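You operate a simulated robot arm through the tools that you are given. There is no shell and no other tool.

The job below is to be done with a simulated robot arm. You get a single attempt, and the scene is never put back.

TASK
Give the hub nipple four strokes of grease and park the coupler.
Fine: close the valve to pump and open it before the coupler comes off; the other nipples stay dry. Where these are worked on the way, their far stop is far enough and under half their travel is too little: release valve.

It is judged by the outcome, as a careful person would: the job done as asked, and still so three seconds after it is handed in. It fails if anything else is knocked over, pushed out of place, dropped, spilled or broken.

THE ROBOT
A 6-joint arm with a fingered hand, fixed in place. Base frame: the origin is on the floor under the middle of its stand, x ahead of it, y to its left, z up; the work surface is at about z = 0.84. Readings come in m, rad, newtons and seconds.
With the tool pointing down near the work surface it reaches from about 0.48 to 0.8 m from the base axis. Its first joint turns from -2.897 to 2.897 rad. Payload 4 kg.
Tool frame: the origin (TCP) lies between the finger pads and is the grasp point; the fingertips stand 0.02 m ahead of it; z points along the fingers, y is the line along which they close. The gripper opens to 0.14 m; its body begins 0.054 m behind the TCP. The gripper is a hand of 3 fingers: y runs from the thumb to the fingers, the wrist lies at [0, 0, -0.215] in the tool frame, and closing takes about 1.5 s.
Orientation is that of the tool frame in the base frame, as a unit quaternion [x, y, z, w]. With the fingers straight down and closing along the base's y, the tool's x points along the base's -x, its y along +y and its z along -z.

THE INTERFACE
- The arm moves only by the tool play_rows. Its argument "series" is a list of rows, each a list of 2 entries, a list of its own where there are three numbers: the shift along the tool's x, y, z in units of 200 mm (1.0 is 200 mm), then the turn, a rotation vector about the tool's x, y, z in units of 45 degrees (1.0 is 45 degrees). In form: [[[tx, ty, tz], [rx, ry, rz]], ...]. A call has 1 to 20 rows; each row is the pose to reach, as a shift and turn from the pose commanded when the call began, along the tool's axes at that moment. "claw" is the opening in per cent of the stroke, from 0 (shut) to 100 (fully open), set as the call begins (left out, the last holds). A call with a number of a shift or a turn outside -1 to 1 is refused whole. Rows are played at 5 a second. More than 0.05 m and 0.15 rad between two rows, or a gripper value outside its range, and nothing of the call is played. A pose out of reach is approached as far as the arm can. The call stops where the force on the tool passes 70 N (or 10 N more than at its start, if that is more) or the arm is blocked; 0.2 s more then pass. Each finger travels about 0.045 m/s and halts on what it meets, pressing with about 29 N; the grip force reading is that of the motor and also rises with nothing between the fingers. The clock runs only during rows and for 0.2 s after the last one: add rows that repeat a pose to give the fingers time. It gives the time, the measured TCP pose, the force on the tool (base axes), the opening and the grip force at its end, in the units of the frame above (readings bear some noise), with the torque about the TCP (base axes, N m) and any sound that the robot's microphone picked up, and new pictures: "pictures" is both (left out), scene, wrist or none.
- Cameras (640 x 400 px; columns grow to the right, rows downward): "scene" is fixed at [0.2196, -0.6503, 1.6612]; the picture's right is [0.90, -0.44, 0.00], its down [-0.28, -0.57, -0.77] and it looks along [0.34, 0.69, -0.64] (base axes); focal length 336 px, centre (320, 200). "wrist" rides on the gripper at [0.074, -0.043, -0.079] in the tool frame; the picture's right is [0.50, 0.87, 0.00], its down [-0.59, 0.34, -0.73] and it looks along [-0.64, 0.37, 0.68] (tool axes); focal length 275 px, centre (320, 200). There is no depth. A picture from a camera that has moved, and an enlarged one, comes with that camera's place and axes in the base frame and with its lens.
- raise_lower(by): moves the trunk up (or, below 0, down) by that many m; the arm rides with it, the base frame stays. It gives what a move gives, with no picture.
- finger_targets(finger1, finger2, thumb_bend): sets how far each is bent, from 0 (flat) to 1 (curled in); at 0.3 the hand is open as for a grip, at 0.7 the pads meet at the TCP. One left out holds its place. A second passes; each finger stops where it meets its share of the squeeze, and holds until it gets a number again. A gripper value or a shape takes the hand back. It gives what a move gives, with no picture; readings hold the bend of each and the force on the fingers (four entries, about 0 where the hand has none), thumb and palm.
- set_grasp(shape): the hand has 3 fingers and takes this shape, open, in about a second: jaw (thumb against the fingers, like two jaws); tri (thumb and two fingers); tip (a fingertip pinch); poke (one finger out to press); point (the index stretched); flat (the hand flat); cup (the hand cupped); fist (a fist). The gripper value then closes the fingers along that shape, each until it touches; the sizes above hold for jaw. It gives what a move gives, with no picture.
- inspect(camera, box): a new picture of the part [left, top, right, bottom] of that camera's present view, enlarged. No time passes.
- close_job(): hands the job in; it is judged then, once.

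Places have to be worked out from the pictures, the camera data and where the tool is seen. Open the gripper and draw the arm clear of the work before you hand the job in, unless the task says otherwise.

The tools are called after "Request:" by a JSON object that holds its "op" and its "data". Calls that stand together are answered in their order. play_rows: Moves the arm, as the interface text tells. Its arguments: {"type":"object","properties":{"series":{"type":"array"},"claw":{"type":"number"},"pictures":{"type":"string","enum":["both","scene","wrist","none"]}},"required":["series"]} The other tools are called the same way: raise_lower (by) moves the trunk up or down; set_grasp (shape) gives the hand a shape; finger_targets (finger1, finger2, thumb_bend) moves the fingers one by one; inspect (camera, box) takes an enlarged picture of a part of a camera's view; close_job () hands the job in.

At the start:

```text
clock: 0.0
tcp_pos: [0.4372, 0.1362, 1.2492]
tool_rot: [0.001, 1.0, 0.0, 0.0]
force: [0.0, 0.0, -0.4]
torque: [0.0, 0.0, 0.06]
width: 0.1396
grip_force: 0.1
shape: jaw
bend: [0.3, 0.3, 0.3]
finger forces: [0.0, 0.0, 0.1, 0.0, 0.1, 0.1]
trunk travel left (down, up): [-0.2, 0.39]
```

scene: 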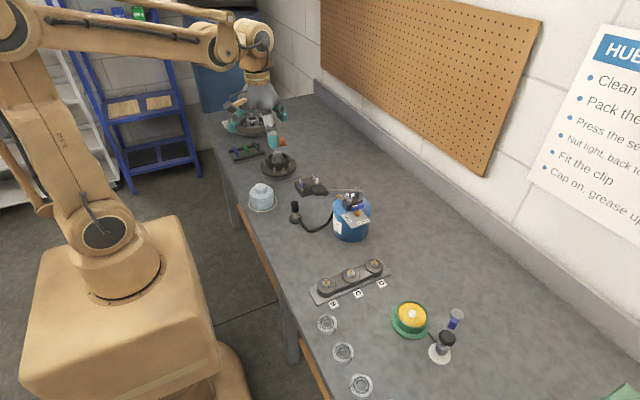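
wrist: 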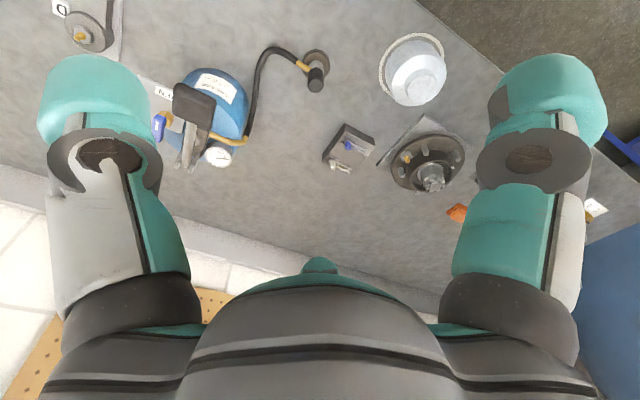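

The pictures show a blue grease pump with a hose and coupler, a hub, and a block with three nipples. I'll take enlarged views to understand what's what before moving.

Request:
{"op": "inspect", "data": {"camera": "scene", "box": [220, 90, 400, 260]}}

Request:
{"op": "inspect", "data": {"camera": "scene", "box": [280, 170, 400, 250]}}

Request:
{"op": "inspect", "data": {"camera": "scene", "box": [290, 240, 490, 400]}}

Request:
{"op": "inspect", "data": {"camera": "wrist", "box": [140, 20, 350, 190]}}

Request:
{"op": "inspect", "data": {"camera": "wrist", "box": [310, 90, 480, 220]}}

Request:
{"op": "inspect", "data": {"camera": "scene", "box": [520, 10, 640, 250]}}

```text
2.35 times, centred on (310, 175) of scene
camera zoom: at [0.2196, -0.6503, 1.6612], right [0.9, -0.44, 0.0], down [-0.28, -0.57, -0.77], along [0.34, 0.69, -0.64], focal length 791 px, centre (344, 259)
```

zoom: 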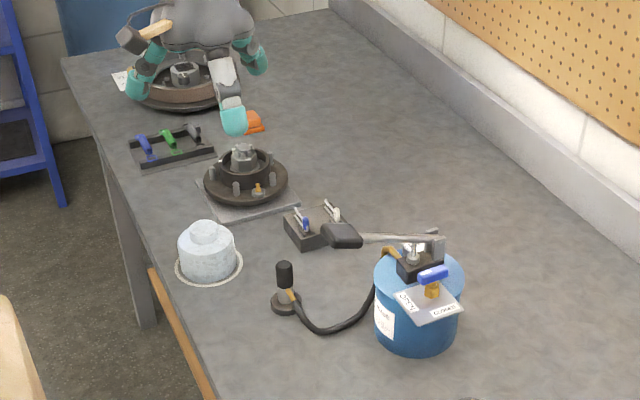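

```text
5.00 times, centred on (340, 210) of scene
camera zoom: at [0.2196, -0.6503, 1.6612], right [0.9, -0.44, 0.0], down [-0.28, -0.57, -0.77], along [0.34, 0.69, -0.64], focal length 1681 px, centre (220, 150)
```

zoom: 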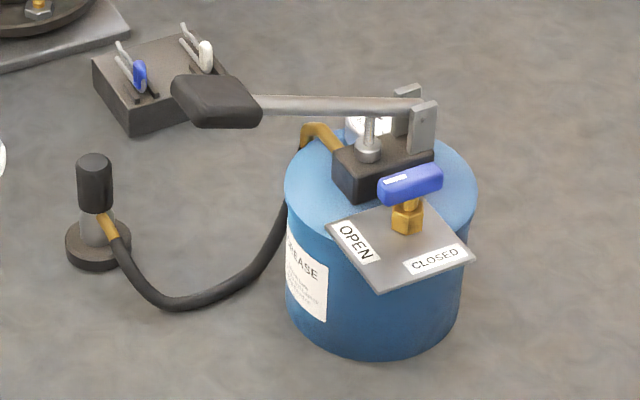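

```text
2.50 times, centred on (390, 320) of scene
camera zoom: at [0.2196, -0.6503, 1.6612], right [0.9, -0.44, 0.0], down [-0.28, -0.57, -0.77], along [0.34, 0.69, -0.64], focal length 840 px, centre (145, -100)
```

zoom: 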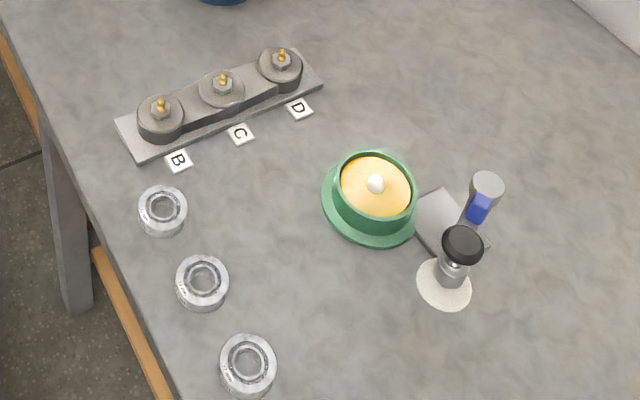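

```text
2.35 times, centred on (245, 105) of wrist
camera zoom: at [0.3628, 0.0933, 1.3294], right [-0.5, 0.87, 0.0], down [0.59, 0.34, 0.73], along [0.64, 0.37, -0.68], focal length 648 px, centre (496, 424)
```

zoom: 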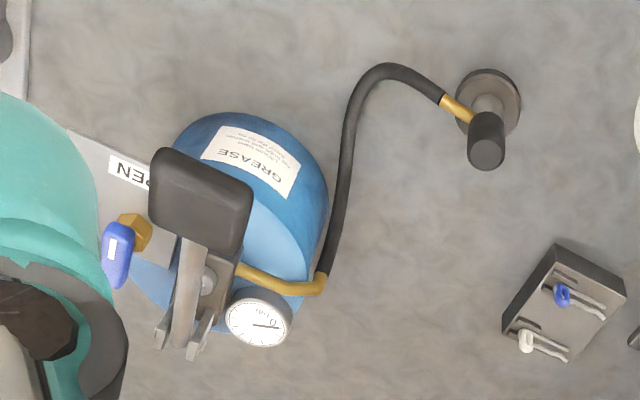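

```text
3.08 times, centred on (395, 155) of wrist
camera zoom: at [0.3628, 0.0933, 1.3294], right [-0.5, 0.87, 0.0], down [0.59, 0.34, 0.73], along [0.64, 0.37, -0.68], focal length 847 px, centre (89, 338)
```

zoom: 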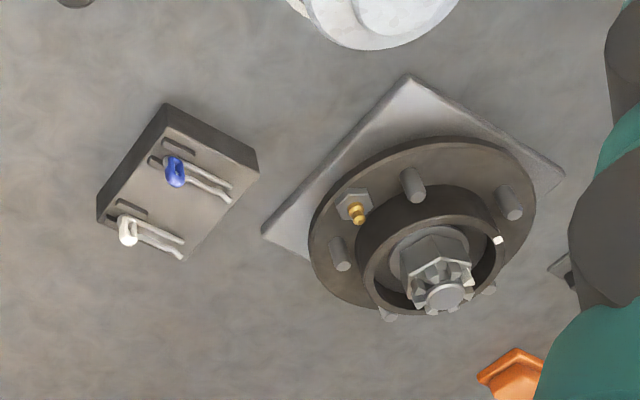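

```text
1.67 times, centred on (580, 130) of scene
camera zoom: at [0.2196, -0.6503, 1.6612], right [0.9, -0.44, 0.0], down [-0.28, -0.57, -0.77], along [0.34, 0.69, -0.64], focal length 560 px, centre (-113, 317)
```

zoom: 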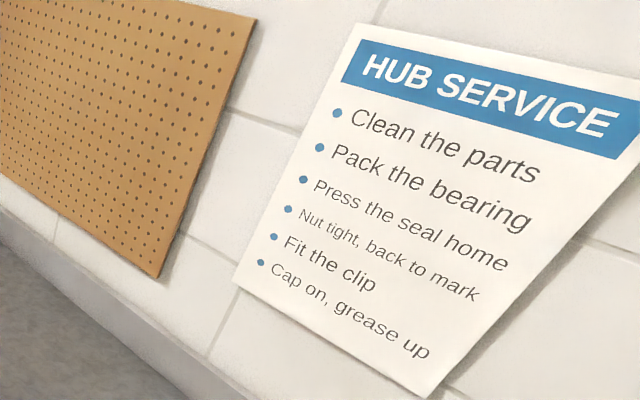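

The hub nipple is brass, on the -y side of the flange of the hub near (0.57, 0.45). The pump is near (0.67, 0.03), the valve handle near (0.67, 0.00, 0.98) and the parked coupler near (0.525, 0.17). I'll move the hand for a closer look at the valve and pump.

Request:
{"op": "play_rows", "data": {"series": [[[-0.104, -0.17, 0.086], [0, 0, 0]], [[-0.208, -0.34, 0.172], [0, 0, 0]], [[-0.311, -0.51, 0.259], [0, 0, 0]], [[-0.415, -0.68, 0.345], [0, 0, 0]], [[-0.415, -0.68, 0.345], [0, 0, 0]]]}}

```text
clock: 1.2
tcp_pos: [0.518, -0.0004, 1.182]
tool_rot: [0.0, 1.0, 0.0, -0.001]
force: [0.2, 0.4, 0.5]
torque: [-0.03, 0.03, 0.01]
width: 0.1397
grip_force: 0.1
shape: jaw
bend: [0.3, 0.3, 0.3]
finger forces: [0.1, 0.1, 0.1, 0.0, 0.0, 0.0]
trunk travel left (down, up): [-0.2, 0.39]
camera wrist: at [0.4442, -0.0424, 1.2616], right [-0.5, 0.87, 0.0], down [0.59, 0.34, 0.73], along [0.64, 0.37, -0.68], focal length 275 px, centre (320, 200)
```

scene: 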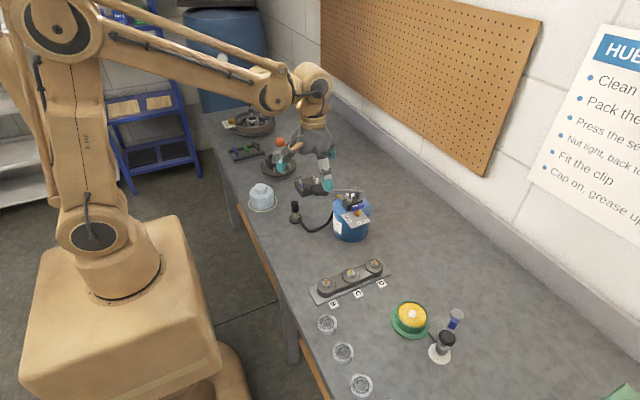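
wrist: 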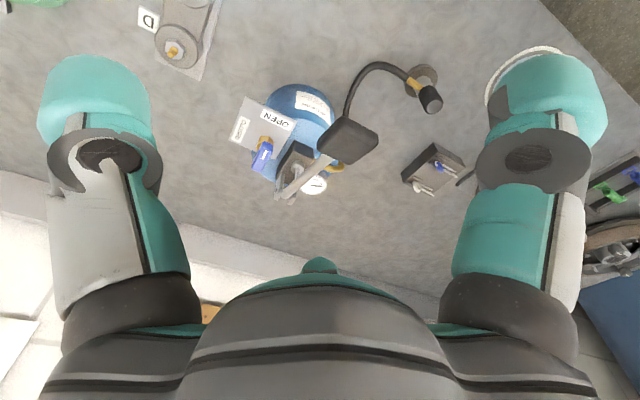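

The wrist camera now sees the valve and pump together. I'll enlarge these areas.

Request:
{"op": "inspect", "data": {"camera": "wrist", "box": [220, 80, 380, 210]}}

Request:
{"op": "inspect", "data": {"camera": "wrist", "box": [330, 50, 500, 210]}}

Request:
{"op": "inspect", "data": {"camera": "scene", "box": [215, 90, 315, 200]}}

Request:
{"op": "inspect", "data": {"camera": "scene", "box": [320, 175, 390, 250]}}

```text
3.08 times, centred on (300, 145) of wrist
camera zoom: at [0.4442, -0.0424, 1.2616], right [-0.5, 0.87, 0.0], down [0.59, 0.34, 0.73], along [0.64, 0.37, -0.68], focal length 847 px, centre (382, 369)
```

zoom: 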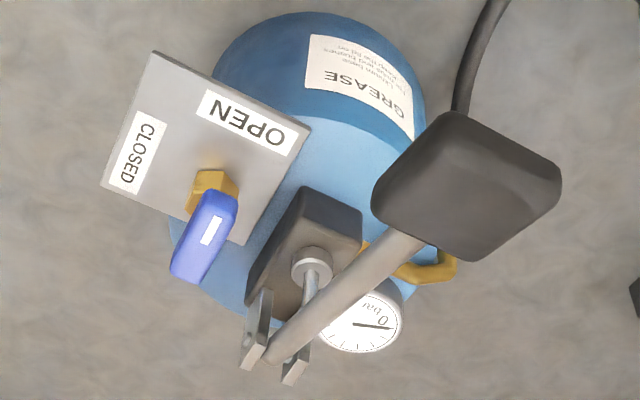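

```text
2.50 times, centred on (415, 130) of wrist
camera zoom: at [0.4442, -0.0424, 1.2616], right [-0.5, 0.87, 0.0], down [0.59, 0.34, 0.73], along [0.64, 0.37, -0.68], focal length 688 px, centre (82, 375)
```

zoom: 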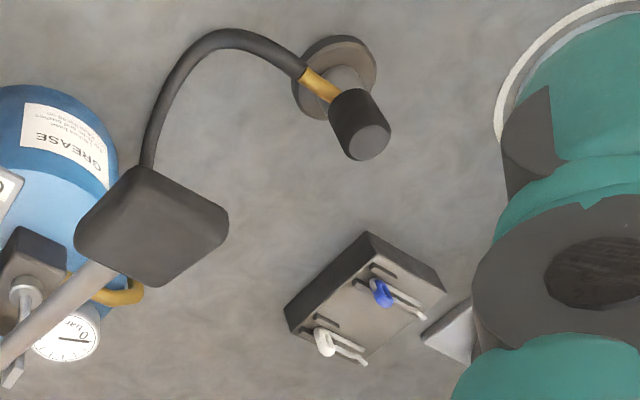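

```text
3.64 times, centred on (265, 145) of scene
camera zoom: at [0.2196, -0.6503, 1.6612], right [0.9, -0.44, 0.0], down [-0.28, -0.57, -0.77], along [0.34, 0.69, -0.64], focal length 1222 px, centre (520, 400)
```

zoom: 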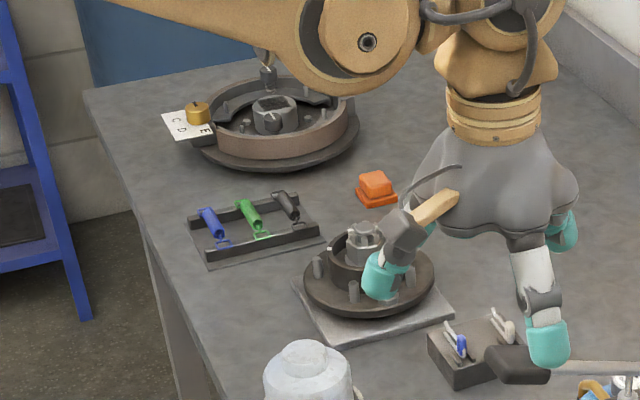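

```text
5.33 times, centred on (355, 212) of scene
camera zoom: at [0.2196, -0.6503, 1.6612], right [0.9, -0.44, 0.0], down [-0.28, -0.57, -0.77], along [0.34, 0.69, -0.64], focal length 1793 px, centre (133, 133)
```

zoom: 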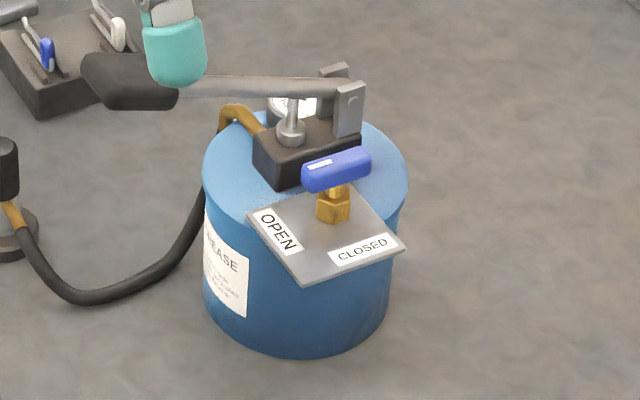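

The valve is OPEN: its marked end points to -x, and CLOSED lies toward -y. Before touching anything I want to see how the hand closes, so I'll shut the jaw here in free air.

Request:
{"op": "play_rows", "data": {"series": [[[0, 0, 0], [0, 0, 0]], [[0, 0, 0], [0, 0, 0]], [[0, 0, 0], [0, 0, 0]], [[0, 0, 0], [0, 0, 0]], [[0, 0, 0], [0, 0, 0]], [[0, 0, 0], [0, 0, 0]], [[0, 0, 0], [0, 0, 0]], [[0, 0, 0], [0, 0, 0]]], "claw": 0}}

Request:
{"op": "inspect", "data": {"camera": "scene", "box": [270, 60, 370, 210]}}

```text
clock: 3.0
tcp_pos: [0.5194, -0.0011, 1.1818]
tool_rot: [0.0, 1.0, -0.001, 0.0]
force: [-0.4, 0.5, 0.3]
torque: [0.0, -0.02, -0.01]
width: 0.0003
grip_force: 6.3
shape: jaw
bend: [0.72, 0.72, 0.7]
finger forces: [0.0, 0.0, 0.1, 0.1, 0.1, 0.1]
trunk travel left (down, up): [-0.2, 0.39]
camera wrist: at [0.4446, -0.0424, 1.2616], right [-0.5, 0.87, 0.0], down [0.59, 0.34, 0.73], along [0.64, 0.37, -0.68], focal length 275 px, centre (320, 200)
```

scene: 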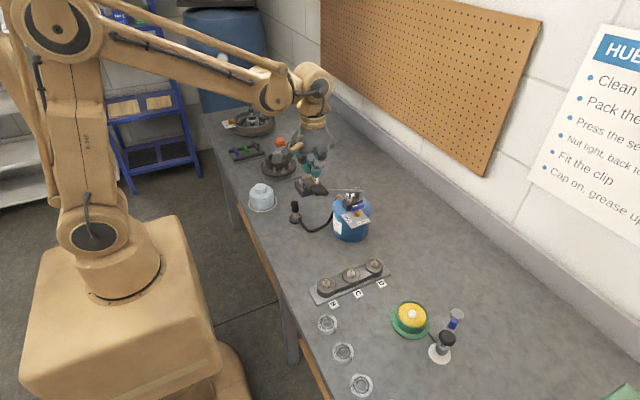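
wrist: 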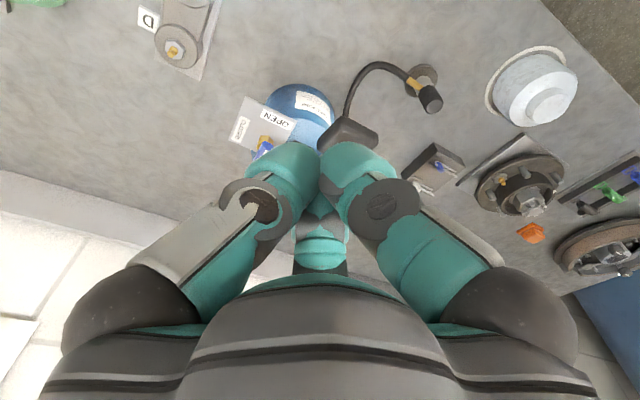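

```text
2.67 times, centred on (320, 135) of scene
camera zoom: at [0.2196, -0.6503, 1.6612], right [0.9, -0.44, 0.0], down [-0.28, -0.57, -0.77], along [0.34, 0.69, -0.64], focal length 896 px, centre (320, 373)
```

zoom: 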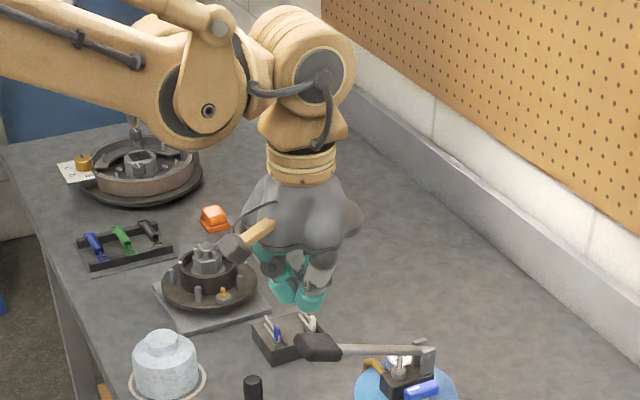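

The three fingers close like a chuck and meet at the TCP. Now I'll enlarge the hub and the coupler in both cameras to triangulate the nipple and the post.

Request:
{"op": "inspect", "data": {"camera": "scene", "box": [250, 135, 320, 185]}}

Request:
{"op": "inspect", "data": {"camera": "wrist", "box": [460, 120, 580, 220]}}

Request:
{"op": "inspect", "data": {"camera": "wrist", "box": [390, 50, 470, 120]}}

Request:
{"op": "inspect", "data": {"camera": "scene", "box": [270, 190, 330, 240]}}

```text
8.00 times, centred on (285, 160) of scene
camera zoom: at [0.2196, -0.6503, 1.6612], right [0.9, -0.44, 0.0], down [-0.28, -0.57, -0.77], along [0.34, 0.69, -0.64], focal length 2689 px, centre (600, 520)
```

zoom: 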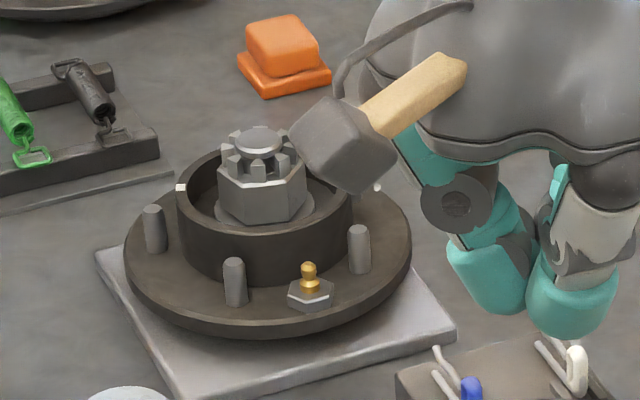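

```text
4.00 times, centred on (520, 170) of wrist
camera zoom: at [0.4446, -0.0424, 1.2616], right [-0.5, 0.87, 0.0], down [0.59, 0.34, 0.73], along [0.64, 0.37, -0.68], focal length 1101 px, centre (-480, 320)
```

zoom: 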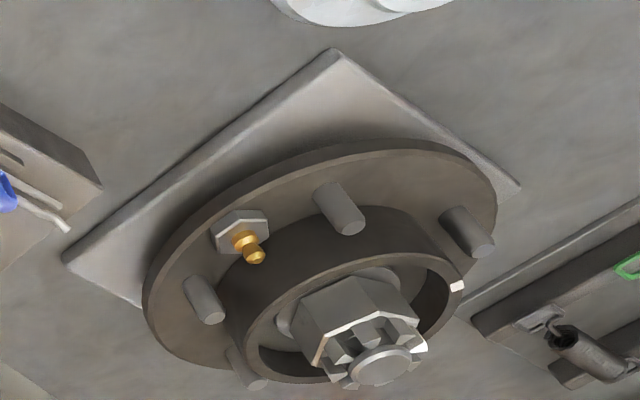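

```text
5.71 times, centred on (430, 85) of wrist
camera zoom: at [0.4446, -0.0424, 1.2616], right [-0.5, 0.87, 0.0], down [0.59, 0.34, 0.73], along [0.64, 0.37, -0.68], focal length 1573 px, centre (-309, 857)
```

zoom: 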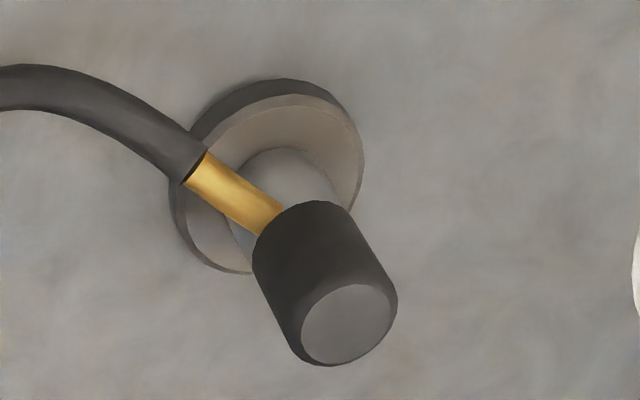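

```text
8.00 times, centred on (300, 215) of scene
camera zoom: at [0.2196, -0.6503, 1.6612], right [0.9, -0.44, 0.0], down [-0.28, -0.57, -0.77], along [0.34, 0.69, -0.64], focal length 2689 px, centre (480, 80)
```

zoom: 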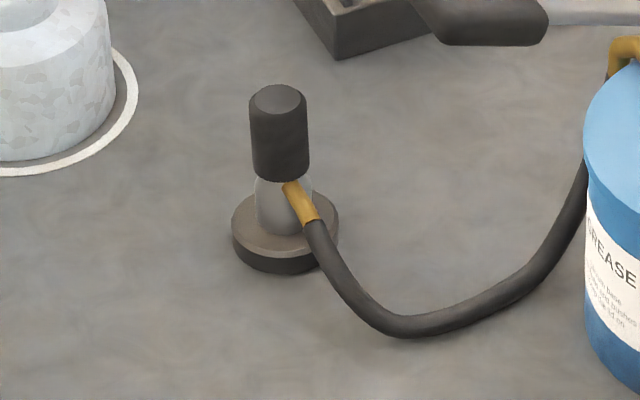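

My estimates put the coupler near (0.527, 0.18), top at about z 0.92. I'll open the hand and move above it, so the wrist camera can refine that; the TCP sits at the wrist image centre.

Request:
{"op": "play_rows", "data": {"series": [[[-0.008, 0.183, 0.0], [0, 0, 0]], [[-0.016, 0.366, 0.0], [0, 0, 0]], [[-0.024, 0.549, 0.1], [0, 0, 0]], [[-0.032, 0.732, 0.25], [0, 0, 0]], [[-0.04, 0.915, 0.4], [0, 0, 0]], [[-0.04, 0.915, 0.5], [0, 0, 0]], [[-0.04, 0.915, 0.5], [0, 0, 0]]], "claw": 100}}

Request:
{"op": "inspect", "data": {"camera": "wrist", "box": [240, 50, 400, 150]}}

```text
clock: 4.6
tcp_pos: [0.5302, 0.1834, 1.0805]
tool_rot: [0.0, 1.0, 0.0, 0.0]
force: [0.5, -0.3, -0.3]
torque: [0.01, -0.01, 0.05]
width: 0.1399
grip_force: 0.0
shape: jaw
bend: [0.3, 0.3, 0.3]
finger forces: [0.0, 0.0, 0.0, 0.0, 0.0, 0.1]
trunk travel left (down, up): [-0.2, 0.39]
camera wrist: at [0.4563, 0.1415, 1.1601], right [-0.5, 0.87, 0.0], down [0.59, 0.34, 0.73], along [0.64, 0.37, -0.68], focal length 275 px, centre (320, 200)
```

scene: 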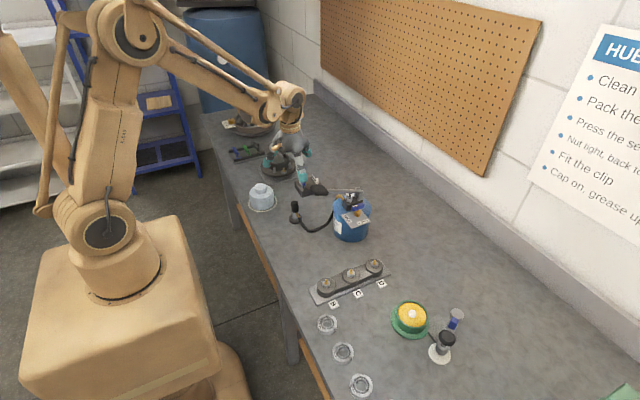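
wrist: 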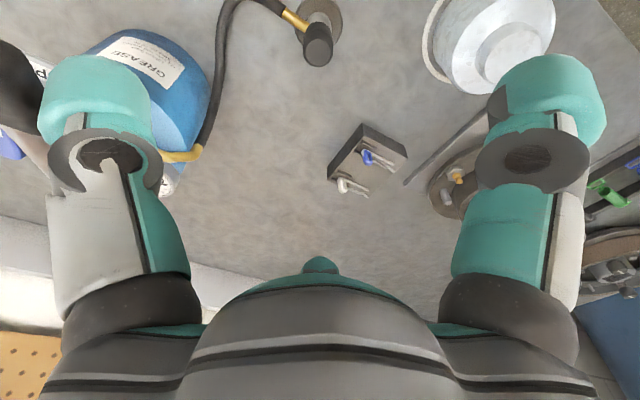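

```text
4.00 times, centred on (320, 100) of wrist
camera zoom: at [0.4563, 0.1415, 1.1601], right [-0.5, 0.87, 0.0], down [0.59, 0.34, 0.73], along [0.64, 0.37, -0.68], focal length 1101 px, centre (320, 600)
```

zoom: 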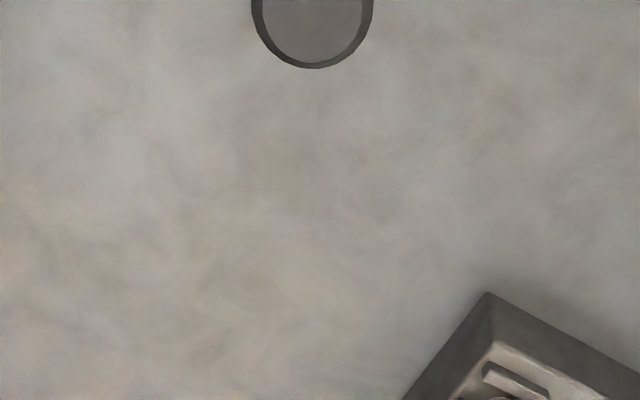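

The coupler lies nearly under the TCP, at about (0.528, 0.181). I'll narrow the opening to 45 % and descend part way for a refined look.

Request:
{"op": "play_rows", "data": {"series": [[[0.003, -0.003, 0.16], [0, 0, 0]], [[0.006, -0.006, 0.32], [0, 0, 0]], [[0.01, -0.01, 0.48], [0, 0, 0]], [[0.01, -0.01, 0.48], [0, 0, 0]], [[0.01, -0.01, 0.48], [0, 0, 0]]], "claw": 45}}

Request:
{"op": "inspect", "data": {"camera": "wrist", "box": [240, 60, 400, 220]}}

Request:
{"op": "inspect", "data": {"camera": "scene", "box": [250, 150, 340, 240]}}

```text
clock: 5.8
tcp_pos: [0.5278, 0.1804, 0.9844]
tool_rot: [0.0, 1.0, 0.0, 0.0]
force: [-0.3, -0.2, 0.3]
torque: [-0.02, -0.03, -0.04]
width: 0.0635
grip_force: 0.1
shape: jaw
bend: [0.36, 0.36, 0.35]
finger forces: [0.0, 0.0, 0.1, 0.0, 0.0, 0.0]
trunk travel left (down, up): [-0.2, 0.39]
camera wrist: at [0.4539, 0.1388, 1.0649], right [-0.5, 0.87, 0.0], down [0.59, 0.34, 0.73], along [0.64, 0.37, -0.68], focal length 275 px, centre (320, 200)
```

scene: 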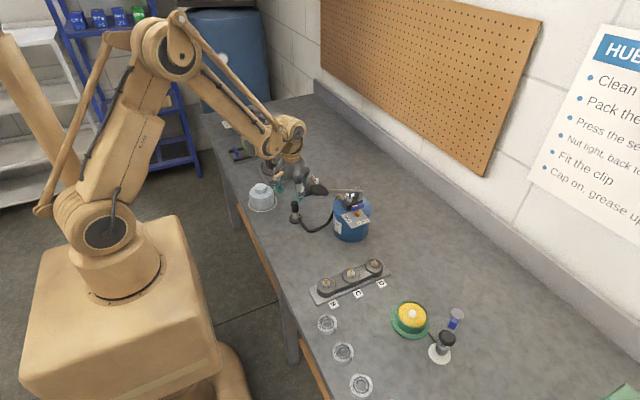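
wrist: 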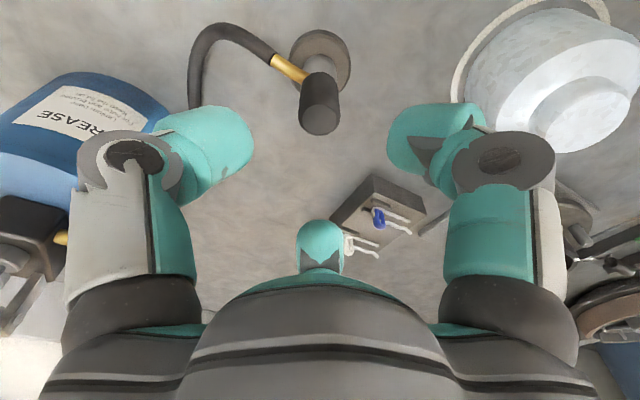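

```text
2.50 times, centred on (320, 140) of wrist
camera zoom: at [0.4539, 0.1388, 1.0649], right [-0.5, 0.87, 0.0], down [0.59, 0.34, 0.73], along [0.64, 0.37, -0.68], focal length 688 px, centre (320, 350)
```

zoom: 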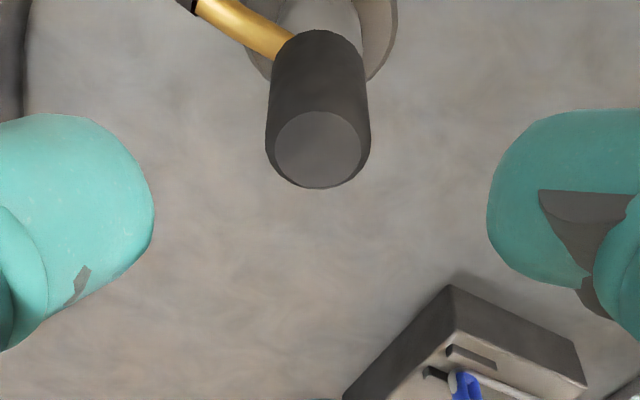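

```text
4.44 times, centred on (295, 195) of scene
camera zoom: at [0.2196, -0.6503, 1.6612], right [0.9, -0.44, 0.0], down [-0.28, -0.57, -0.77], along [0.34, 0.69, -0.64], focal length 1494 px, centre (431, 222)
```

zoom: 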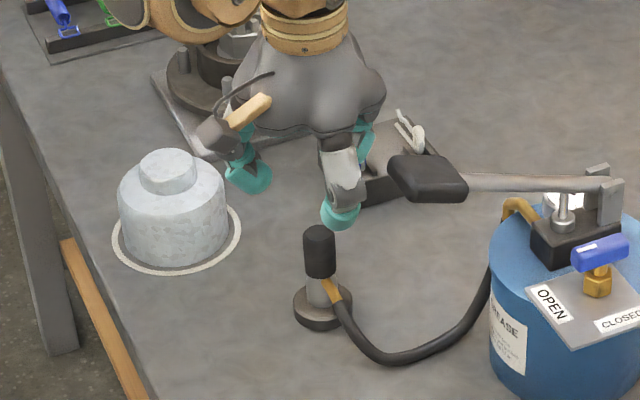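

The coupler top is at about (0.528, 0.181, 0.920), right under the TCP. Before grasping I'll look at the hub nipple up close, so I know how much finger clearance there is around it.

Request:
{"op": "play_rows", "data": {"series": [[[0, 0, -0.2], [0, 0, 0]], [[-0.02, 0.1, -0.4], [0, 0, 0]], [[-0.06, 0.3, -0.45], [0, 0, 0]], [[-0.1, 0.5, -0.45], [0, 0, 0]], [[-0.13, 0.7, -0.45], [0, 0, 0]], [[-0.16, 0.9, -0.45], [0, 0, 0]], [[-0.18, 1.0, -0.4], [0, 0, 0]], [[-0.18, 1.0, -0.4], [0, 0, 0]]], "claw": 100}}

Request:
{"op": "inspect", "data": {"camera": "wrist", "box": [220, 0, 480, 180]}}

```text
clock: 7.6
tcp_pos: [0.5613, 0.3801, 1.0643]
tool_rot: [0.0, 1.0, -0.001, 0.0]
force: [0.1, 0.0, 0.7]
torque: [-0.01, -0.03, 0.01]
width: 0.1402
grip_force: 0.1
shape: jaw
bend: [0.3, 0.3, 0.3]
finger forces: [0.0, 0.0, 0.1, 0.1, 0.0, 0.1]
trunk travel left (down, up): [-0.2, 0.39]
camera wrist: at [0.4883, 0.3384, 1.1438], right [-0.5, 0.87, 0.0], down [0.59, 0.34, 0.73], along [0.64, 0.37, -0.68], focal length 275 px, centre (320, 200)
```

scene: 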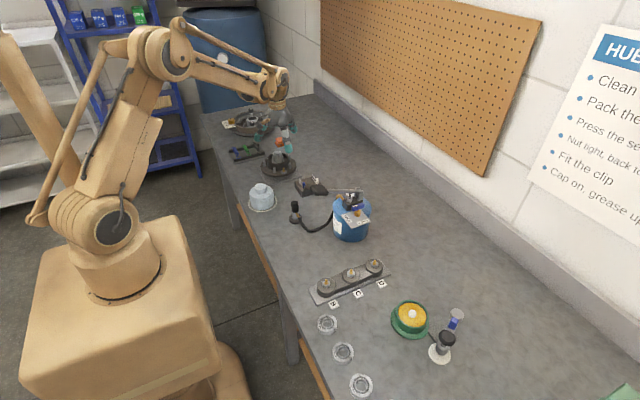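
wrist: 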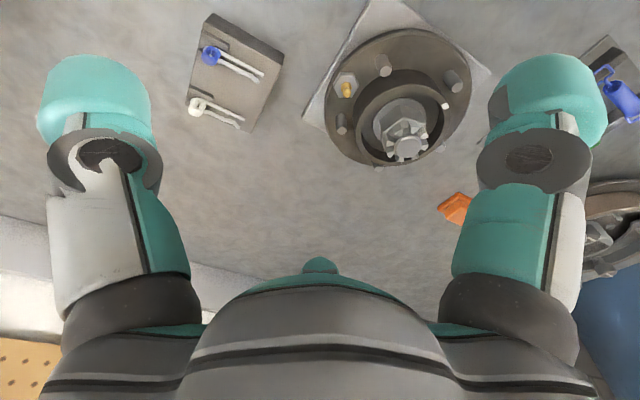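

```text
2.22 times, centred on (350, 90) of wrist
camera zoom: at [0.4883, 0.3384, 1.1438], right [-0.5, 0.87, 0.0], down [0.59, 0.34, 0.73], along [0.64, 0.37, -0.68], focal length 612 px, centre (253, 444)
```

zoom: 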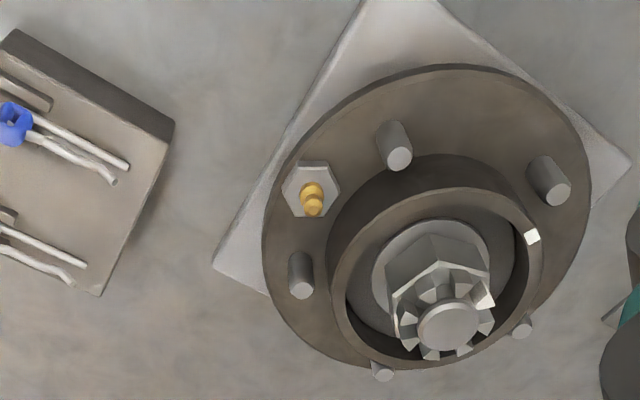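

The nipple tip comes out near (0.583, 0.424, 0.892). I'll move directly above it at a safe height, to refine its place and the ring and stud heights.

Request:
{"op": "play_rows", "data": {"series": [[[-0.05, 0.1, 0.1], [0, 0, 0]], [[-0.1085, 0.217, 0.22], [0, 0, 0]], [[-0.1085, 0.217, 0.37], [0, 0, 0]], [[-0.1085, 0.217, 0.37], [0, 0, 0]], [[-0.1085, 0.217, 0.37], [0, 0, 0]]], "claw": 60}}

Request:
{"op": "inspect", "data": {"camera": "wrist", "box": [210, 0, 450, 180]}}

Request:
{"op": "inspect", "data": {"camera": "scene", "box": [240, 110, 320, 190]}}

```text
clock: 8.8
tcp_pos: [0.5842, 0.4221, 0.9909]
tool_rot: [0.0, 1.0, 0.0, 0.001]
force: [-0.2, 0.4, -0.6]
torque: [0.0, -0.03, 0.03]
width: 0.0845
grip_force: 0.1
shape: jaw
bend: [0.3, 0.3, 0.29]
finger forces: [0.1, 0.1, 0.1, 0.0, 0.1, 0.0]
trunk travel left (down, up): [-0.2, 0.39]
camera wrist: at [0.5101, 0.3814, 1.0708], right [-0.5, 0.87, 0.0], down [0.59, 0.34, 0.73], along [0.64, 0.37, -0.68], focal length 275 px, centre (320, 200)
```

scene: 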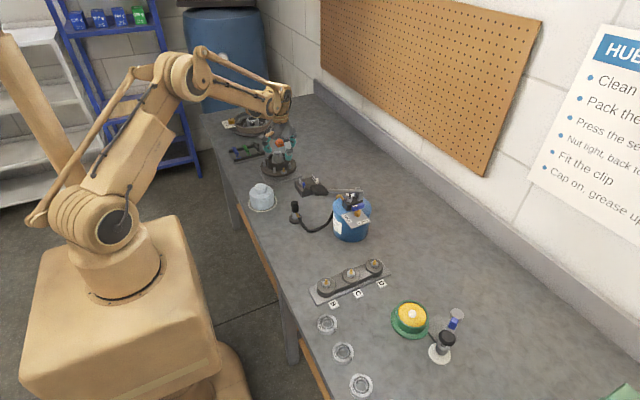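
wrist: 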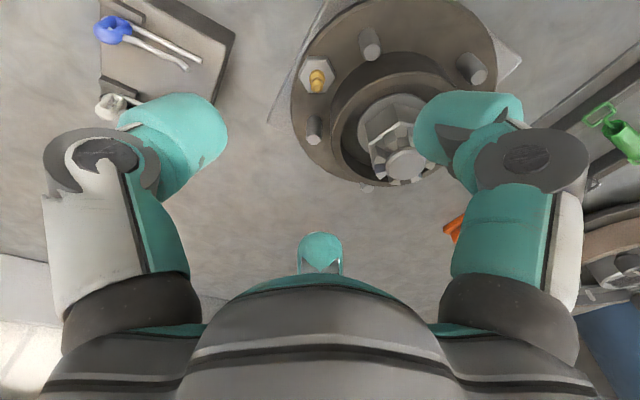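

```text
2.22 times, centred on (330, 90) of wrist
camera zoom: at [0.5101, 0.3814, 1.0708], right [-0.5, 0.87, 0.0], down [0.59, 0.34, 0.73], along [0.64, 0.37, -0.68], focal length 612 px, centre (298, 444)
```

zoom: 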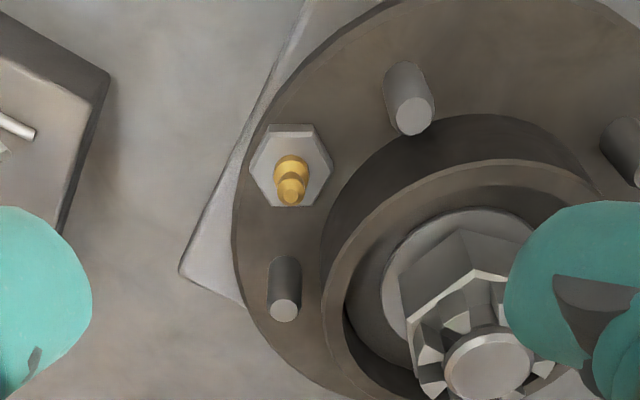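

```text
5.00 times, centred on (280, 150) of scene
camera zoom: at [0.2196, -0.6503, 1.6612], right [0.9, -0.44, 0.0], down [-0.28, -0.57, -0.77], along [0.34, 0.69, -0.64], focal length 1681 px, centre (520, 450)
```

zoom: 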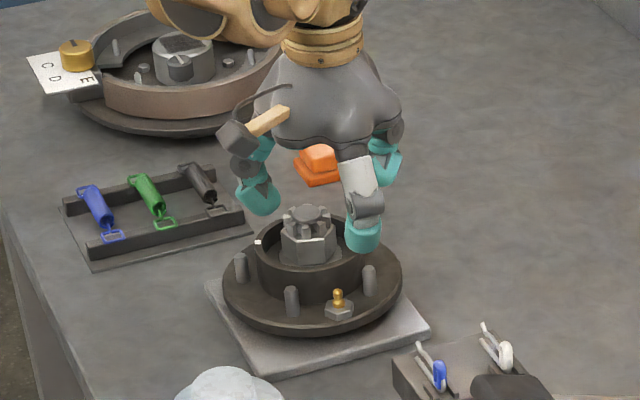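

The nipple is at about (0.584, 0.422, 0.89) with roughly 4–8 mm of ring and stud height above its tip, so I'll grip the coupler near its top to clear them. Going back over the coupler now.

Request:
{"op": "play_rows", "data": {"series": [[[0, 0, -0.2], [0, 0, 0]], [[0.05, -0.18, -0.3], [0, 0, 0]], [[0.1, -0.38, -0.3], [0, 0, 0]], [[0.16, -0.58, -0.3], [0, 0, 0]], [[0.22, -0.78, -0.3], [0, 0, 0]], [[0.28, -0.98, -0.3], [0, 0, 0]], [[0.28, -1.0, -0.2], [0, 0, 0]], [[0.28, -1.0, -0.2], [0, 0, 0]]], "claw": 50, "pictures": "none"}}

Request:
{"op": "play_rows", "data": {"series": [[[0, -0.1, 0.05], [0, 0, 0]], [[0, -0.213, 0.2], [0, 0, 0]], [[0, -0.213, 0.35], [0, 0, 0]], [[0, -0.213, 0.45], [0, 0, 0]], [[0, -0.213, 0.53], [0, 0, 0]], [[0, -0.213, 0.53], [0, 0, 0]]]}}

Request:
{"op": "inspect", "data": {"camera": "wrist", "box": [220, 90, 420, 250]}}

Request:
{"op": "inspect", "data": {"camera": "scene", "box": [260, 160, 340, 240]}}

```text
clock: 10.6
tcp_pos: [0.5266, 0.2214, 1.029]
tool_rot: [0.0, 1.0, 0.0, 0.0]
force: [0.4, 0.5, 0.2]
torque: [-0.02, -0.01, -0.02]
width: 0.0703
grip_force: 0.0
shape: jaw
bend: [0.34, 0.34, 0.33]
finger forces: [0.1, 0.0, 0.1, 0.1, 0.0, 0.0]
trunk travel left (down, up): [-0.2, 0.39]
```

```text
clock: 12.0
tcp_pos: [0.5283, 0.1816, 0.9242]
tool_rot: [0.001, 1.0, 0.0, 0.0]
force: [-0.2, 0.5, 0.4]
torque: [0.01, 0.0, -0.02]
width: 0.0706
grip_force: 0.0
shape: jaw
bend: [0.34, 0.34, 0.33]
finger forces: [0.0, 0.1, 0.1, 0.0, 0.1, 0.0]
trunk travel left (down, up): [-0.2, 0.39]
camera wrist: at [0.4533, 0.1397, 1.0039], right [-0.5, 0.87, 0.0], down [0.59, 0.34, 0.73], along [0.64, 0.37, -0.68], focal length 275 px, centre (320, 200)
```

scene: 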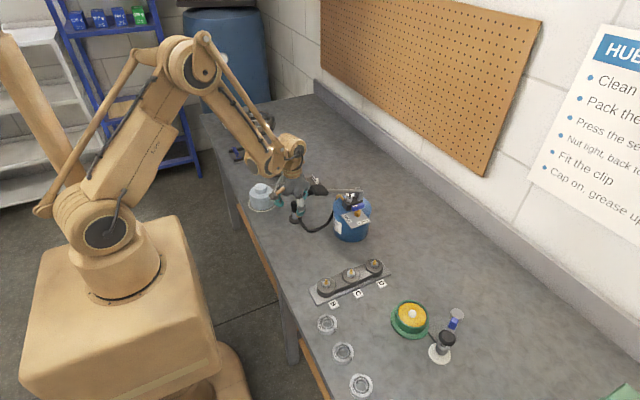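
wrist: 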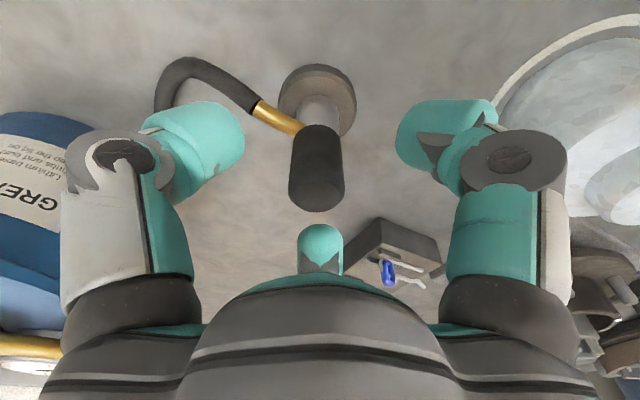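

```text
2.50 times, centred on (320, 170) of wrist
camera zoom: at [0.4533, 0.1397, 1.0039], right [-0.5, 0.87, 0.0], down [0.59, 0.34, 0.73], along [0.64, 0.37, -0.68], focal length 688 px, centre (320, 275)
```

zoom: 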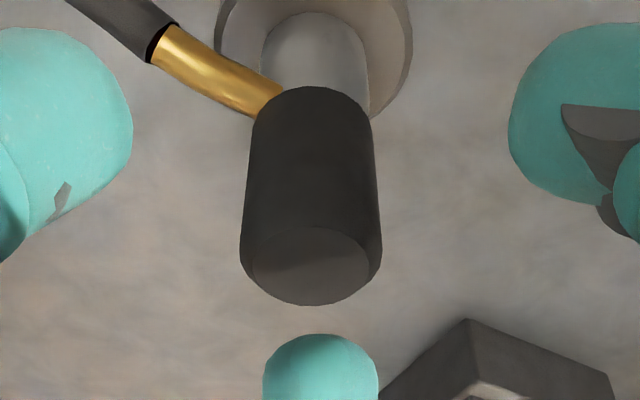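

```text
5.00 times, centred on (300, 200) of scene
camera zoom: at [0.2196, -0.6503, 1.6612], right [0.9, -0.44, 0.0], down [-0.28, -0.57, -0.77], along [0.34, 0.69, -0.64], focal length 1681 px, centre (420, 200)
```

zoom: 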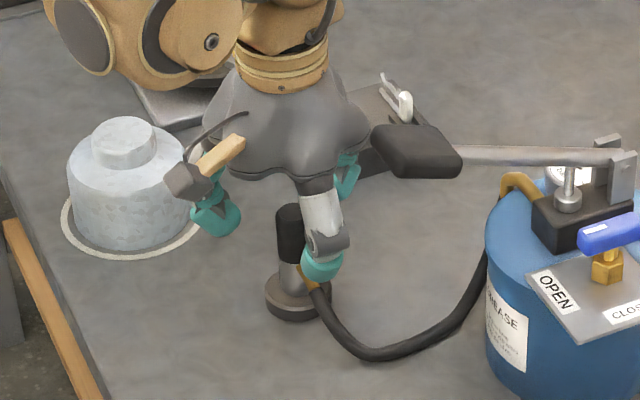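

The coupler top is about 2 mm below and 1 mm toward -y from the TCP. I'll make that small correction and close the fingers on it.

Request:
{"op": "play_rows", "data": {"series": [[[0, -0.006, 0.012], [0, 0, 0]], [[0, -0.006, 0.012], [0, 0, 0]]], "pictures": "none"}}

Request:
{"op": "play_rows", "data": {"series": [[[0, 0, 0], [0, 0, 0]], [[0, 0, 0], [0, 0, 0]], [[0, 0, 0], [0, 0, 0]], [[0, 0, 0], [0, 0, 0]], [[0, 0, 0], [0, 0, 0]], [[0, 0, 0], [0, 0, 0]]], "claw": 0}}

Request:
{"op": "inspect", "data": {"camera": "wrist", "box": [220, 90, 420, 250]}}

Request:
{"op": "inspect", "data": {"camera": "scene", "box": [260, 160, 340, 240]}}

```text
clock: 12.6
tcp_pos: [0.5266, 0.1797, 0.9218]
tool_rot: [0.0, 1.0, 0.0, 0.0]
force: [0.1, -0.2, 0.3]
torque: [0.02, -0.03, -0.01]
width: 0.0706
grip_force: 0.0
shape: jaw
bend: [0.34, 0.34, 0.33]
finger forces: [0.0, 0.0, 0.0, 0.0, 0.1, 0.1]
trunk travel left (down, up): [-0.2, 0.39]
```

```text
clock: 14.0
tcp_pos: [0.527, 0.1793, 0.9232]
tool_rot: [0.0, 1.0, 0.0, 0.0]
force: [-0.5, 0.1, 0.0]
torque: [0.0, -0.01, -0.01]
width: 0.0197
grip_force: 28.9
shape: jaw
bend: [0.57, 0.95, 0.53]
finger forces: [26.4, 25.3, 0.0, 0.1, 24.2, 0.1]
trunk travel left (down, up): [-0.2, 0.39]
camera wrist: at [0.4533, 0.138, 1.002], right [-0.5, 0.87, 0.0], down [0.59, 0.34, 0.73], along [0.64, 0.37, -0.68], focal length 275 px, centre (320, 200)
```

scene: 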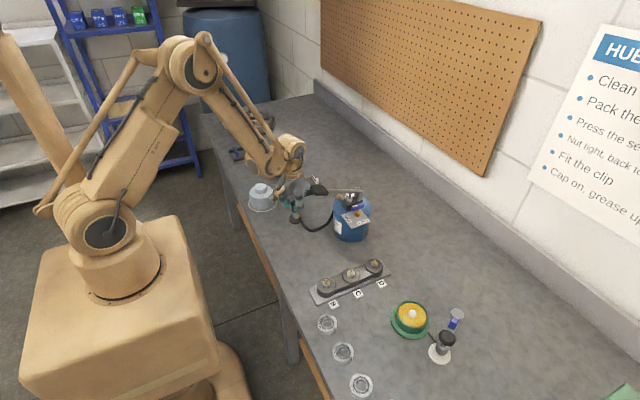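
wrist: 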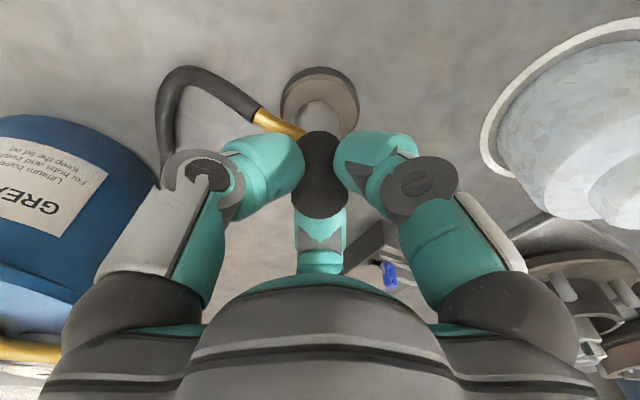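

```text
2.50 times, centred on (320, 170) of wrist
camera zoom: at [0.4533, 0.138, 1.002], right [-0.5, 0.87, 0.0], down [0.59, 0.34, 0.73], along [0.64, 0.37, -0.68], focal length 688 px, centre (320, 275)
```

zoom: 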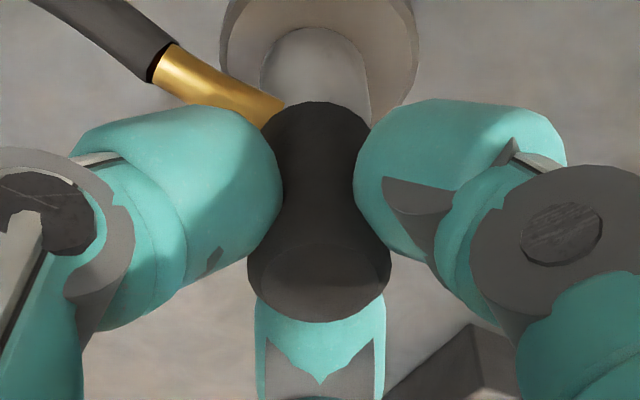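

```text
5.00 times, centred on (300, 200) of scene
camera zoom: at [0.2196, -0.6503, 1.6612], right [0.9, -0.44, 0.0], down [-0.28, -0.57, -0.77], along [0.34, 0.69, -0.64], focal length 1681 px, centre (420, 200)
```

zoom: 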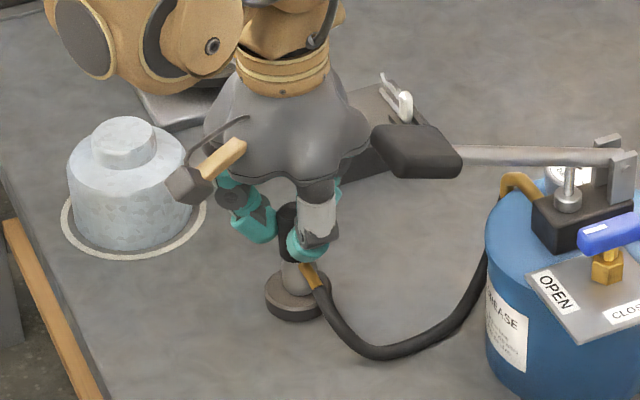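

The fingers and thumb hold the coupler at about 25 N each. I'll lift it straight off the post and check the forces and sounds.

Request:
{"op": "play_rows", "data": {"series": [[[0, 0, -0.03], [0, 0, 0]], [[0, 0, -0.07], [0, 0, 0]], [[0, 0, -0.12], [0, 0, 0]], [[0, 0, -0.2], [0, 0, 0]], [[0, 0, -0.3], [0, 0, 0]], [[0, 0, -0.3], [0, 0, 0]]]}}

Request:
{"op": "inspect", "data": {"camera": "wrist", "box": [220, 90, 420, 250]}}

Request:
{"op": "inspect", "data": {"camera": "scene", "box": [260, 160, 340, 240]}}

```text
clock: 15.4
tcp_pos: [0.5286, 0.1791, 0.9819]
tool_rot: [0.0, 1.0, 0.0, 0.0]
force: [-0.4, -0.8, -1.7]
torque: [0.0, -0.02, -0.02]
width: 0.0198
grip_force: 29.4
shape: jaw
bend: [0.57, 0.95, 0.53]
finger forces: [26.4, 25.4, 0.0, 0.0, 24.2, 0.0]
trunk travel left (down, up): [-0.2, 0.39]
camera wrist: at [0.4545, 0.1387, 1.0609], right [-0.5, 0.87, 0.0], down [0.59, 0.34, 0.73], along [0.64, 0.37, -0.68], focal length 275 px, centre (320, 200)
```

scene: 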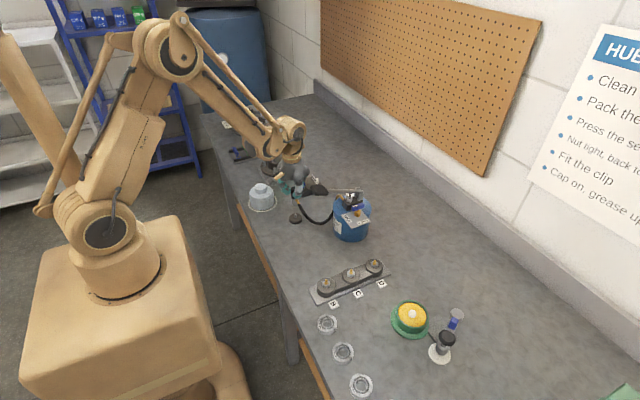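
wrist: 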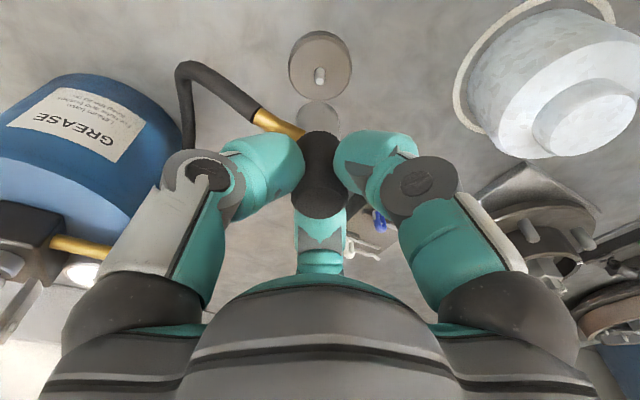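

```text
2.50 times, centred on (320, 170) of wrist
camera zoom: at [0.4545, 0.1387, 1.0609], right [-0.5, 0.87, 0.0], down [0.59, 0.34, 0.73], along [0.64, 0.37, -0.68], focal length 688 px, centre (320, 275)
```

zoom: 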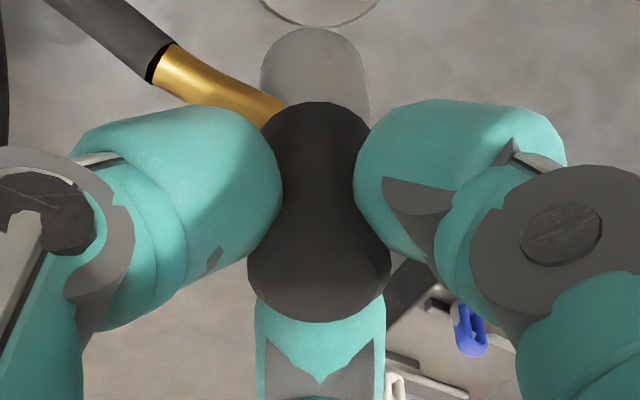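

```text
5.00 times, centred on (300, 200) of scene
camera zoom: at [0.2196, -0.6503, 1.6612], right [0.9, -0.44, 0.0], down [-0.28, -0.57, -0.77], along [0.34, 0.69, -0.64], focal length 1681 px, centre (420, 200)
```

zoom: 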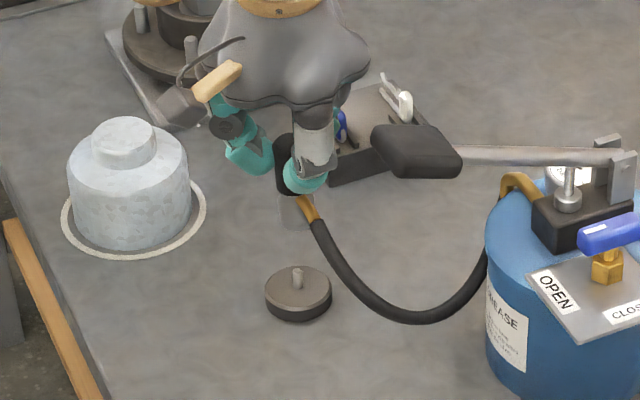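

The coupler lifted off cleanly: it has a black sleeve with a grey nose, about 67 mm long below the TCP, and the post has a small pin. I'll carry it high toward the hub nipple.

Request:
{"op": "play_rows", "data": {"series": [[[0, 0, -0.2], [0, 0, 0]], [[-0.02, 0.1, -0.25], [0, 0, 0]], [[-0.06, 0.3, -0.25], [0, 0, 0]], [[-0.11, 0.5, -0.25], [0, 0, 0]], [[-0.16, 0.7, -0.25], [0, 0, 0]], [[-0.21, 0.9, -0.25], [0, 0, 0]], [[-0.23, 1.0, -0.25], [0, 0, 0]], [[-0.23, 1.0, -0.25], [0, 0, 0]]]}}

Request:
{"op": "inspect", "data": {"camera": "scene", "box": [240, 110, 380, 240]}}

```text
clock: 17.2
tcp_pos: [0.5717, 0.3811, 1.0313]
tool_rot: [0.001, 1.0, -0.001, 0.0]
force: [-0.3, 0.2, -0.9]
torque: [-0.04, 0.02, -0.01]
width: 0.0198
grip_force: 28.8
shape: jaw
bend: [0.57, 0.95, 0.53]
finger forces: [26.2, 25.5, 0.1, 0.0, 24.3, 0.0]
trunk travel left (down, up): [-0.2, 0.39]
camera wrist: at [0.4982, 0.3401, 1.1101], right [-0.5, 0.87, 0.0], down [0.59, 0.34, 0.73], along [0.64, 0.37, -0.68], focal length 275 px, centre (320, 200)
```

scene: 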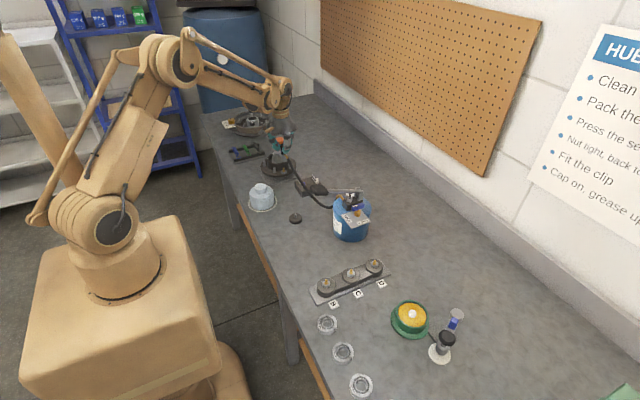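
wrist: 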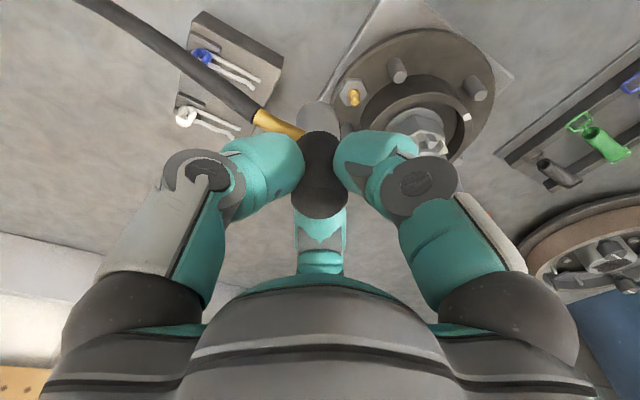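

```text
3.08 times, centred on (310, 175) of scene
camera zoom: at [0.2196, -0.6503, 1.6612], right [0.9, -0.44, 0.0], down [-0.28, -0.57, -0.77], along [0.34, 0.69, -0.64], focal length 1034 px, centre (351, 277)
```

zoom: 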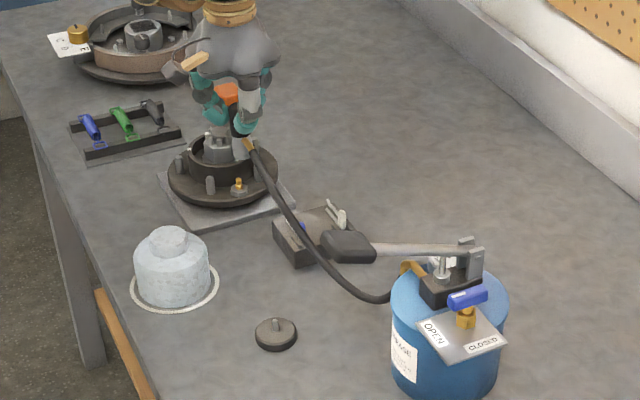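

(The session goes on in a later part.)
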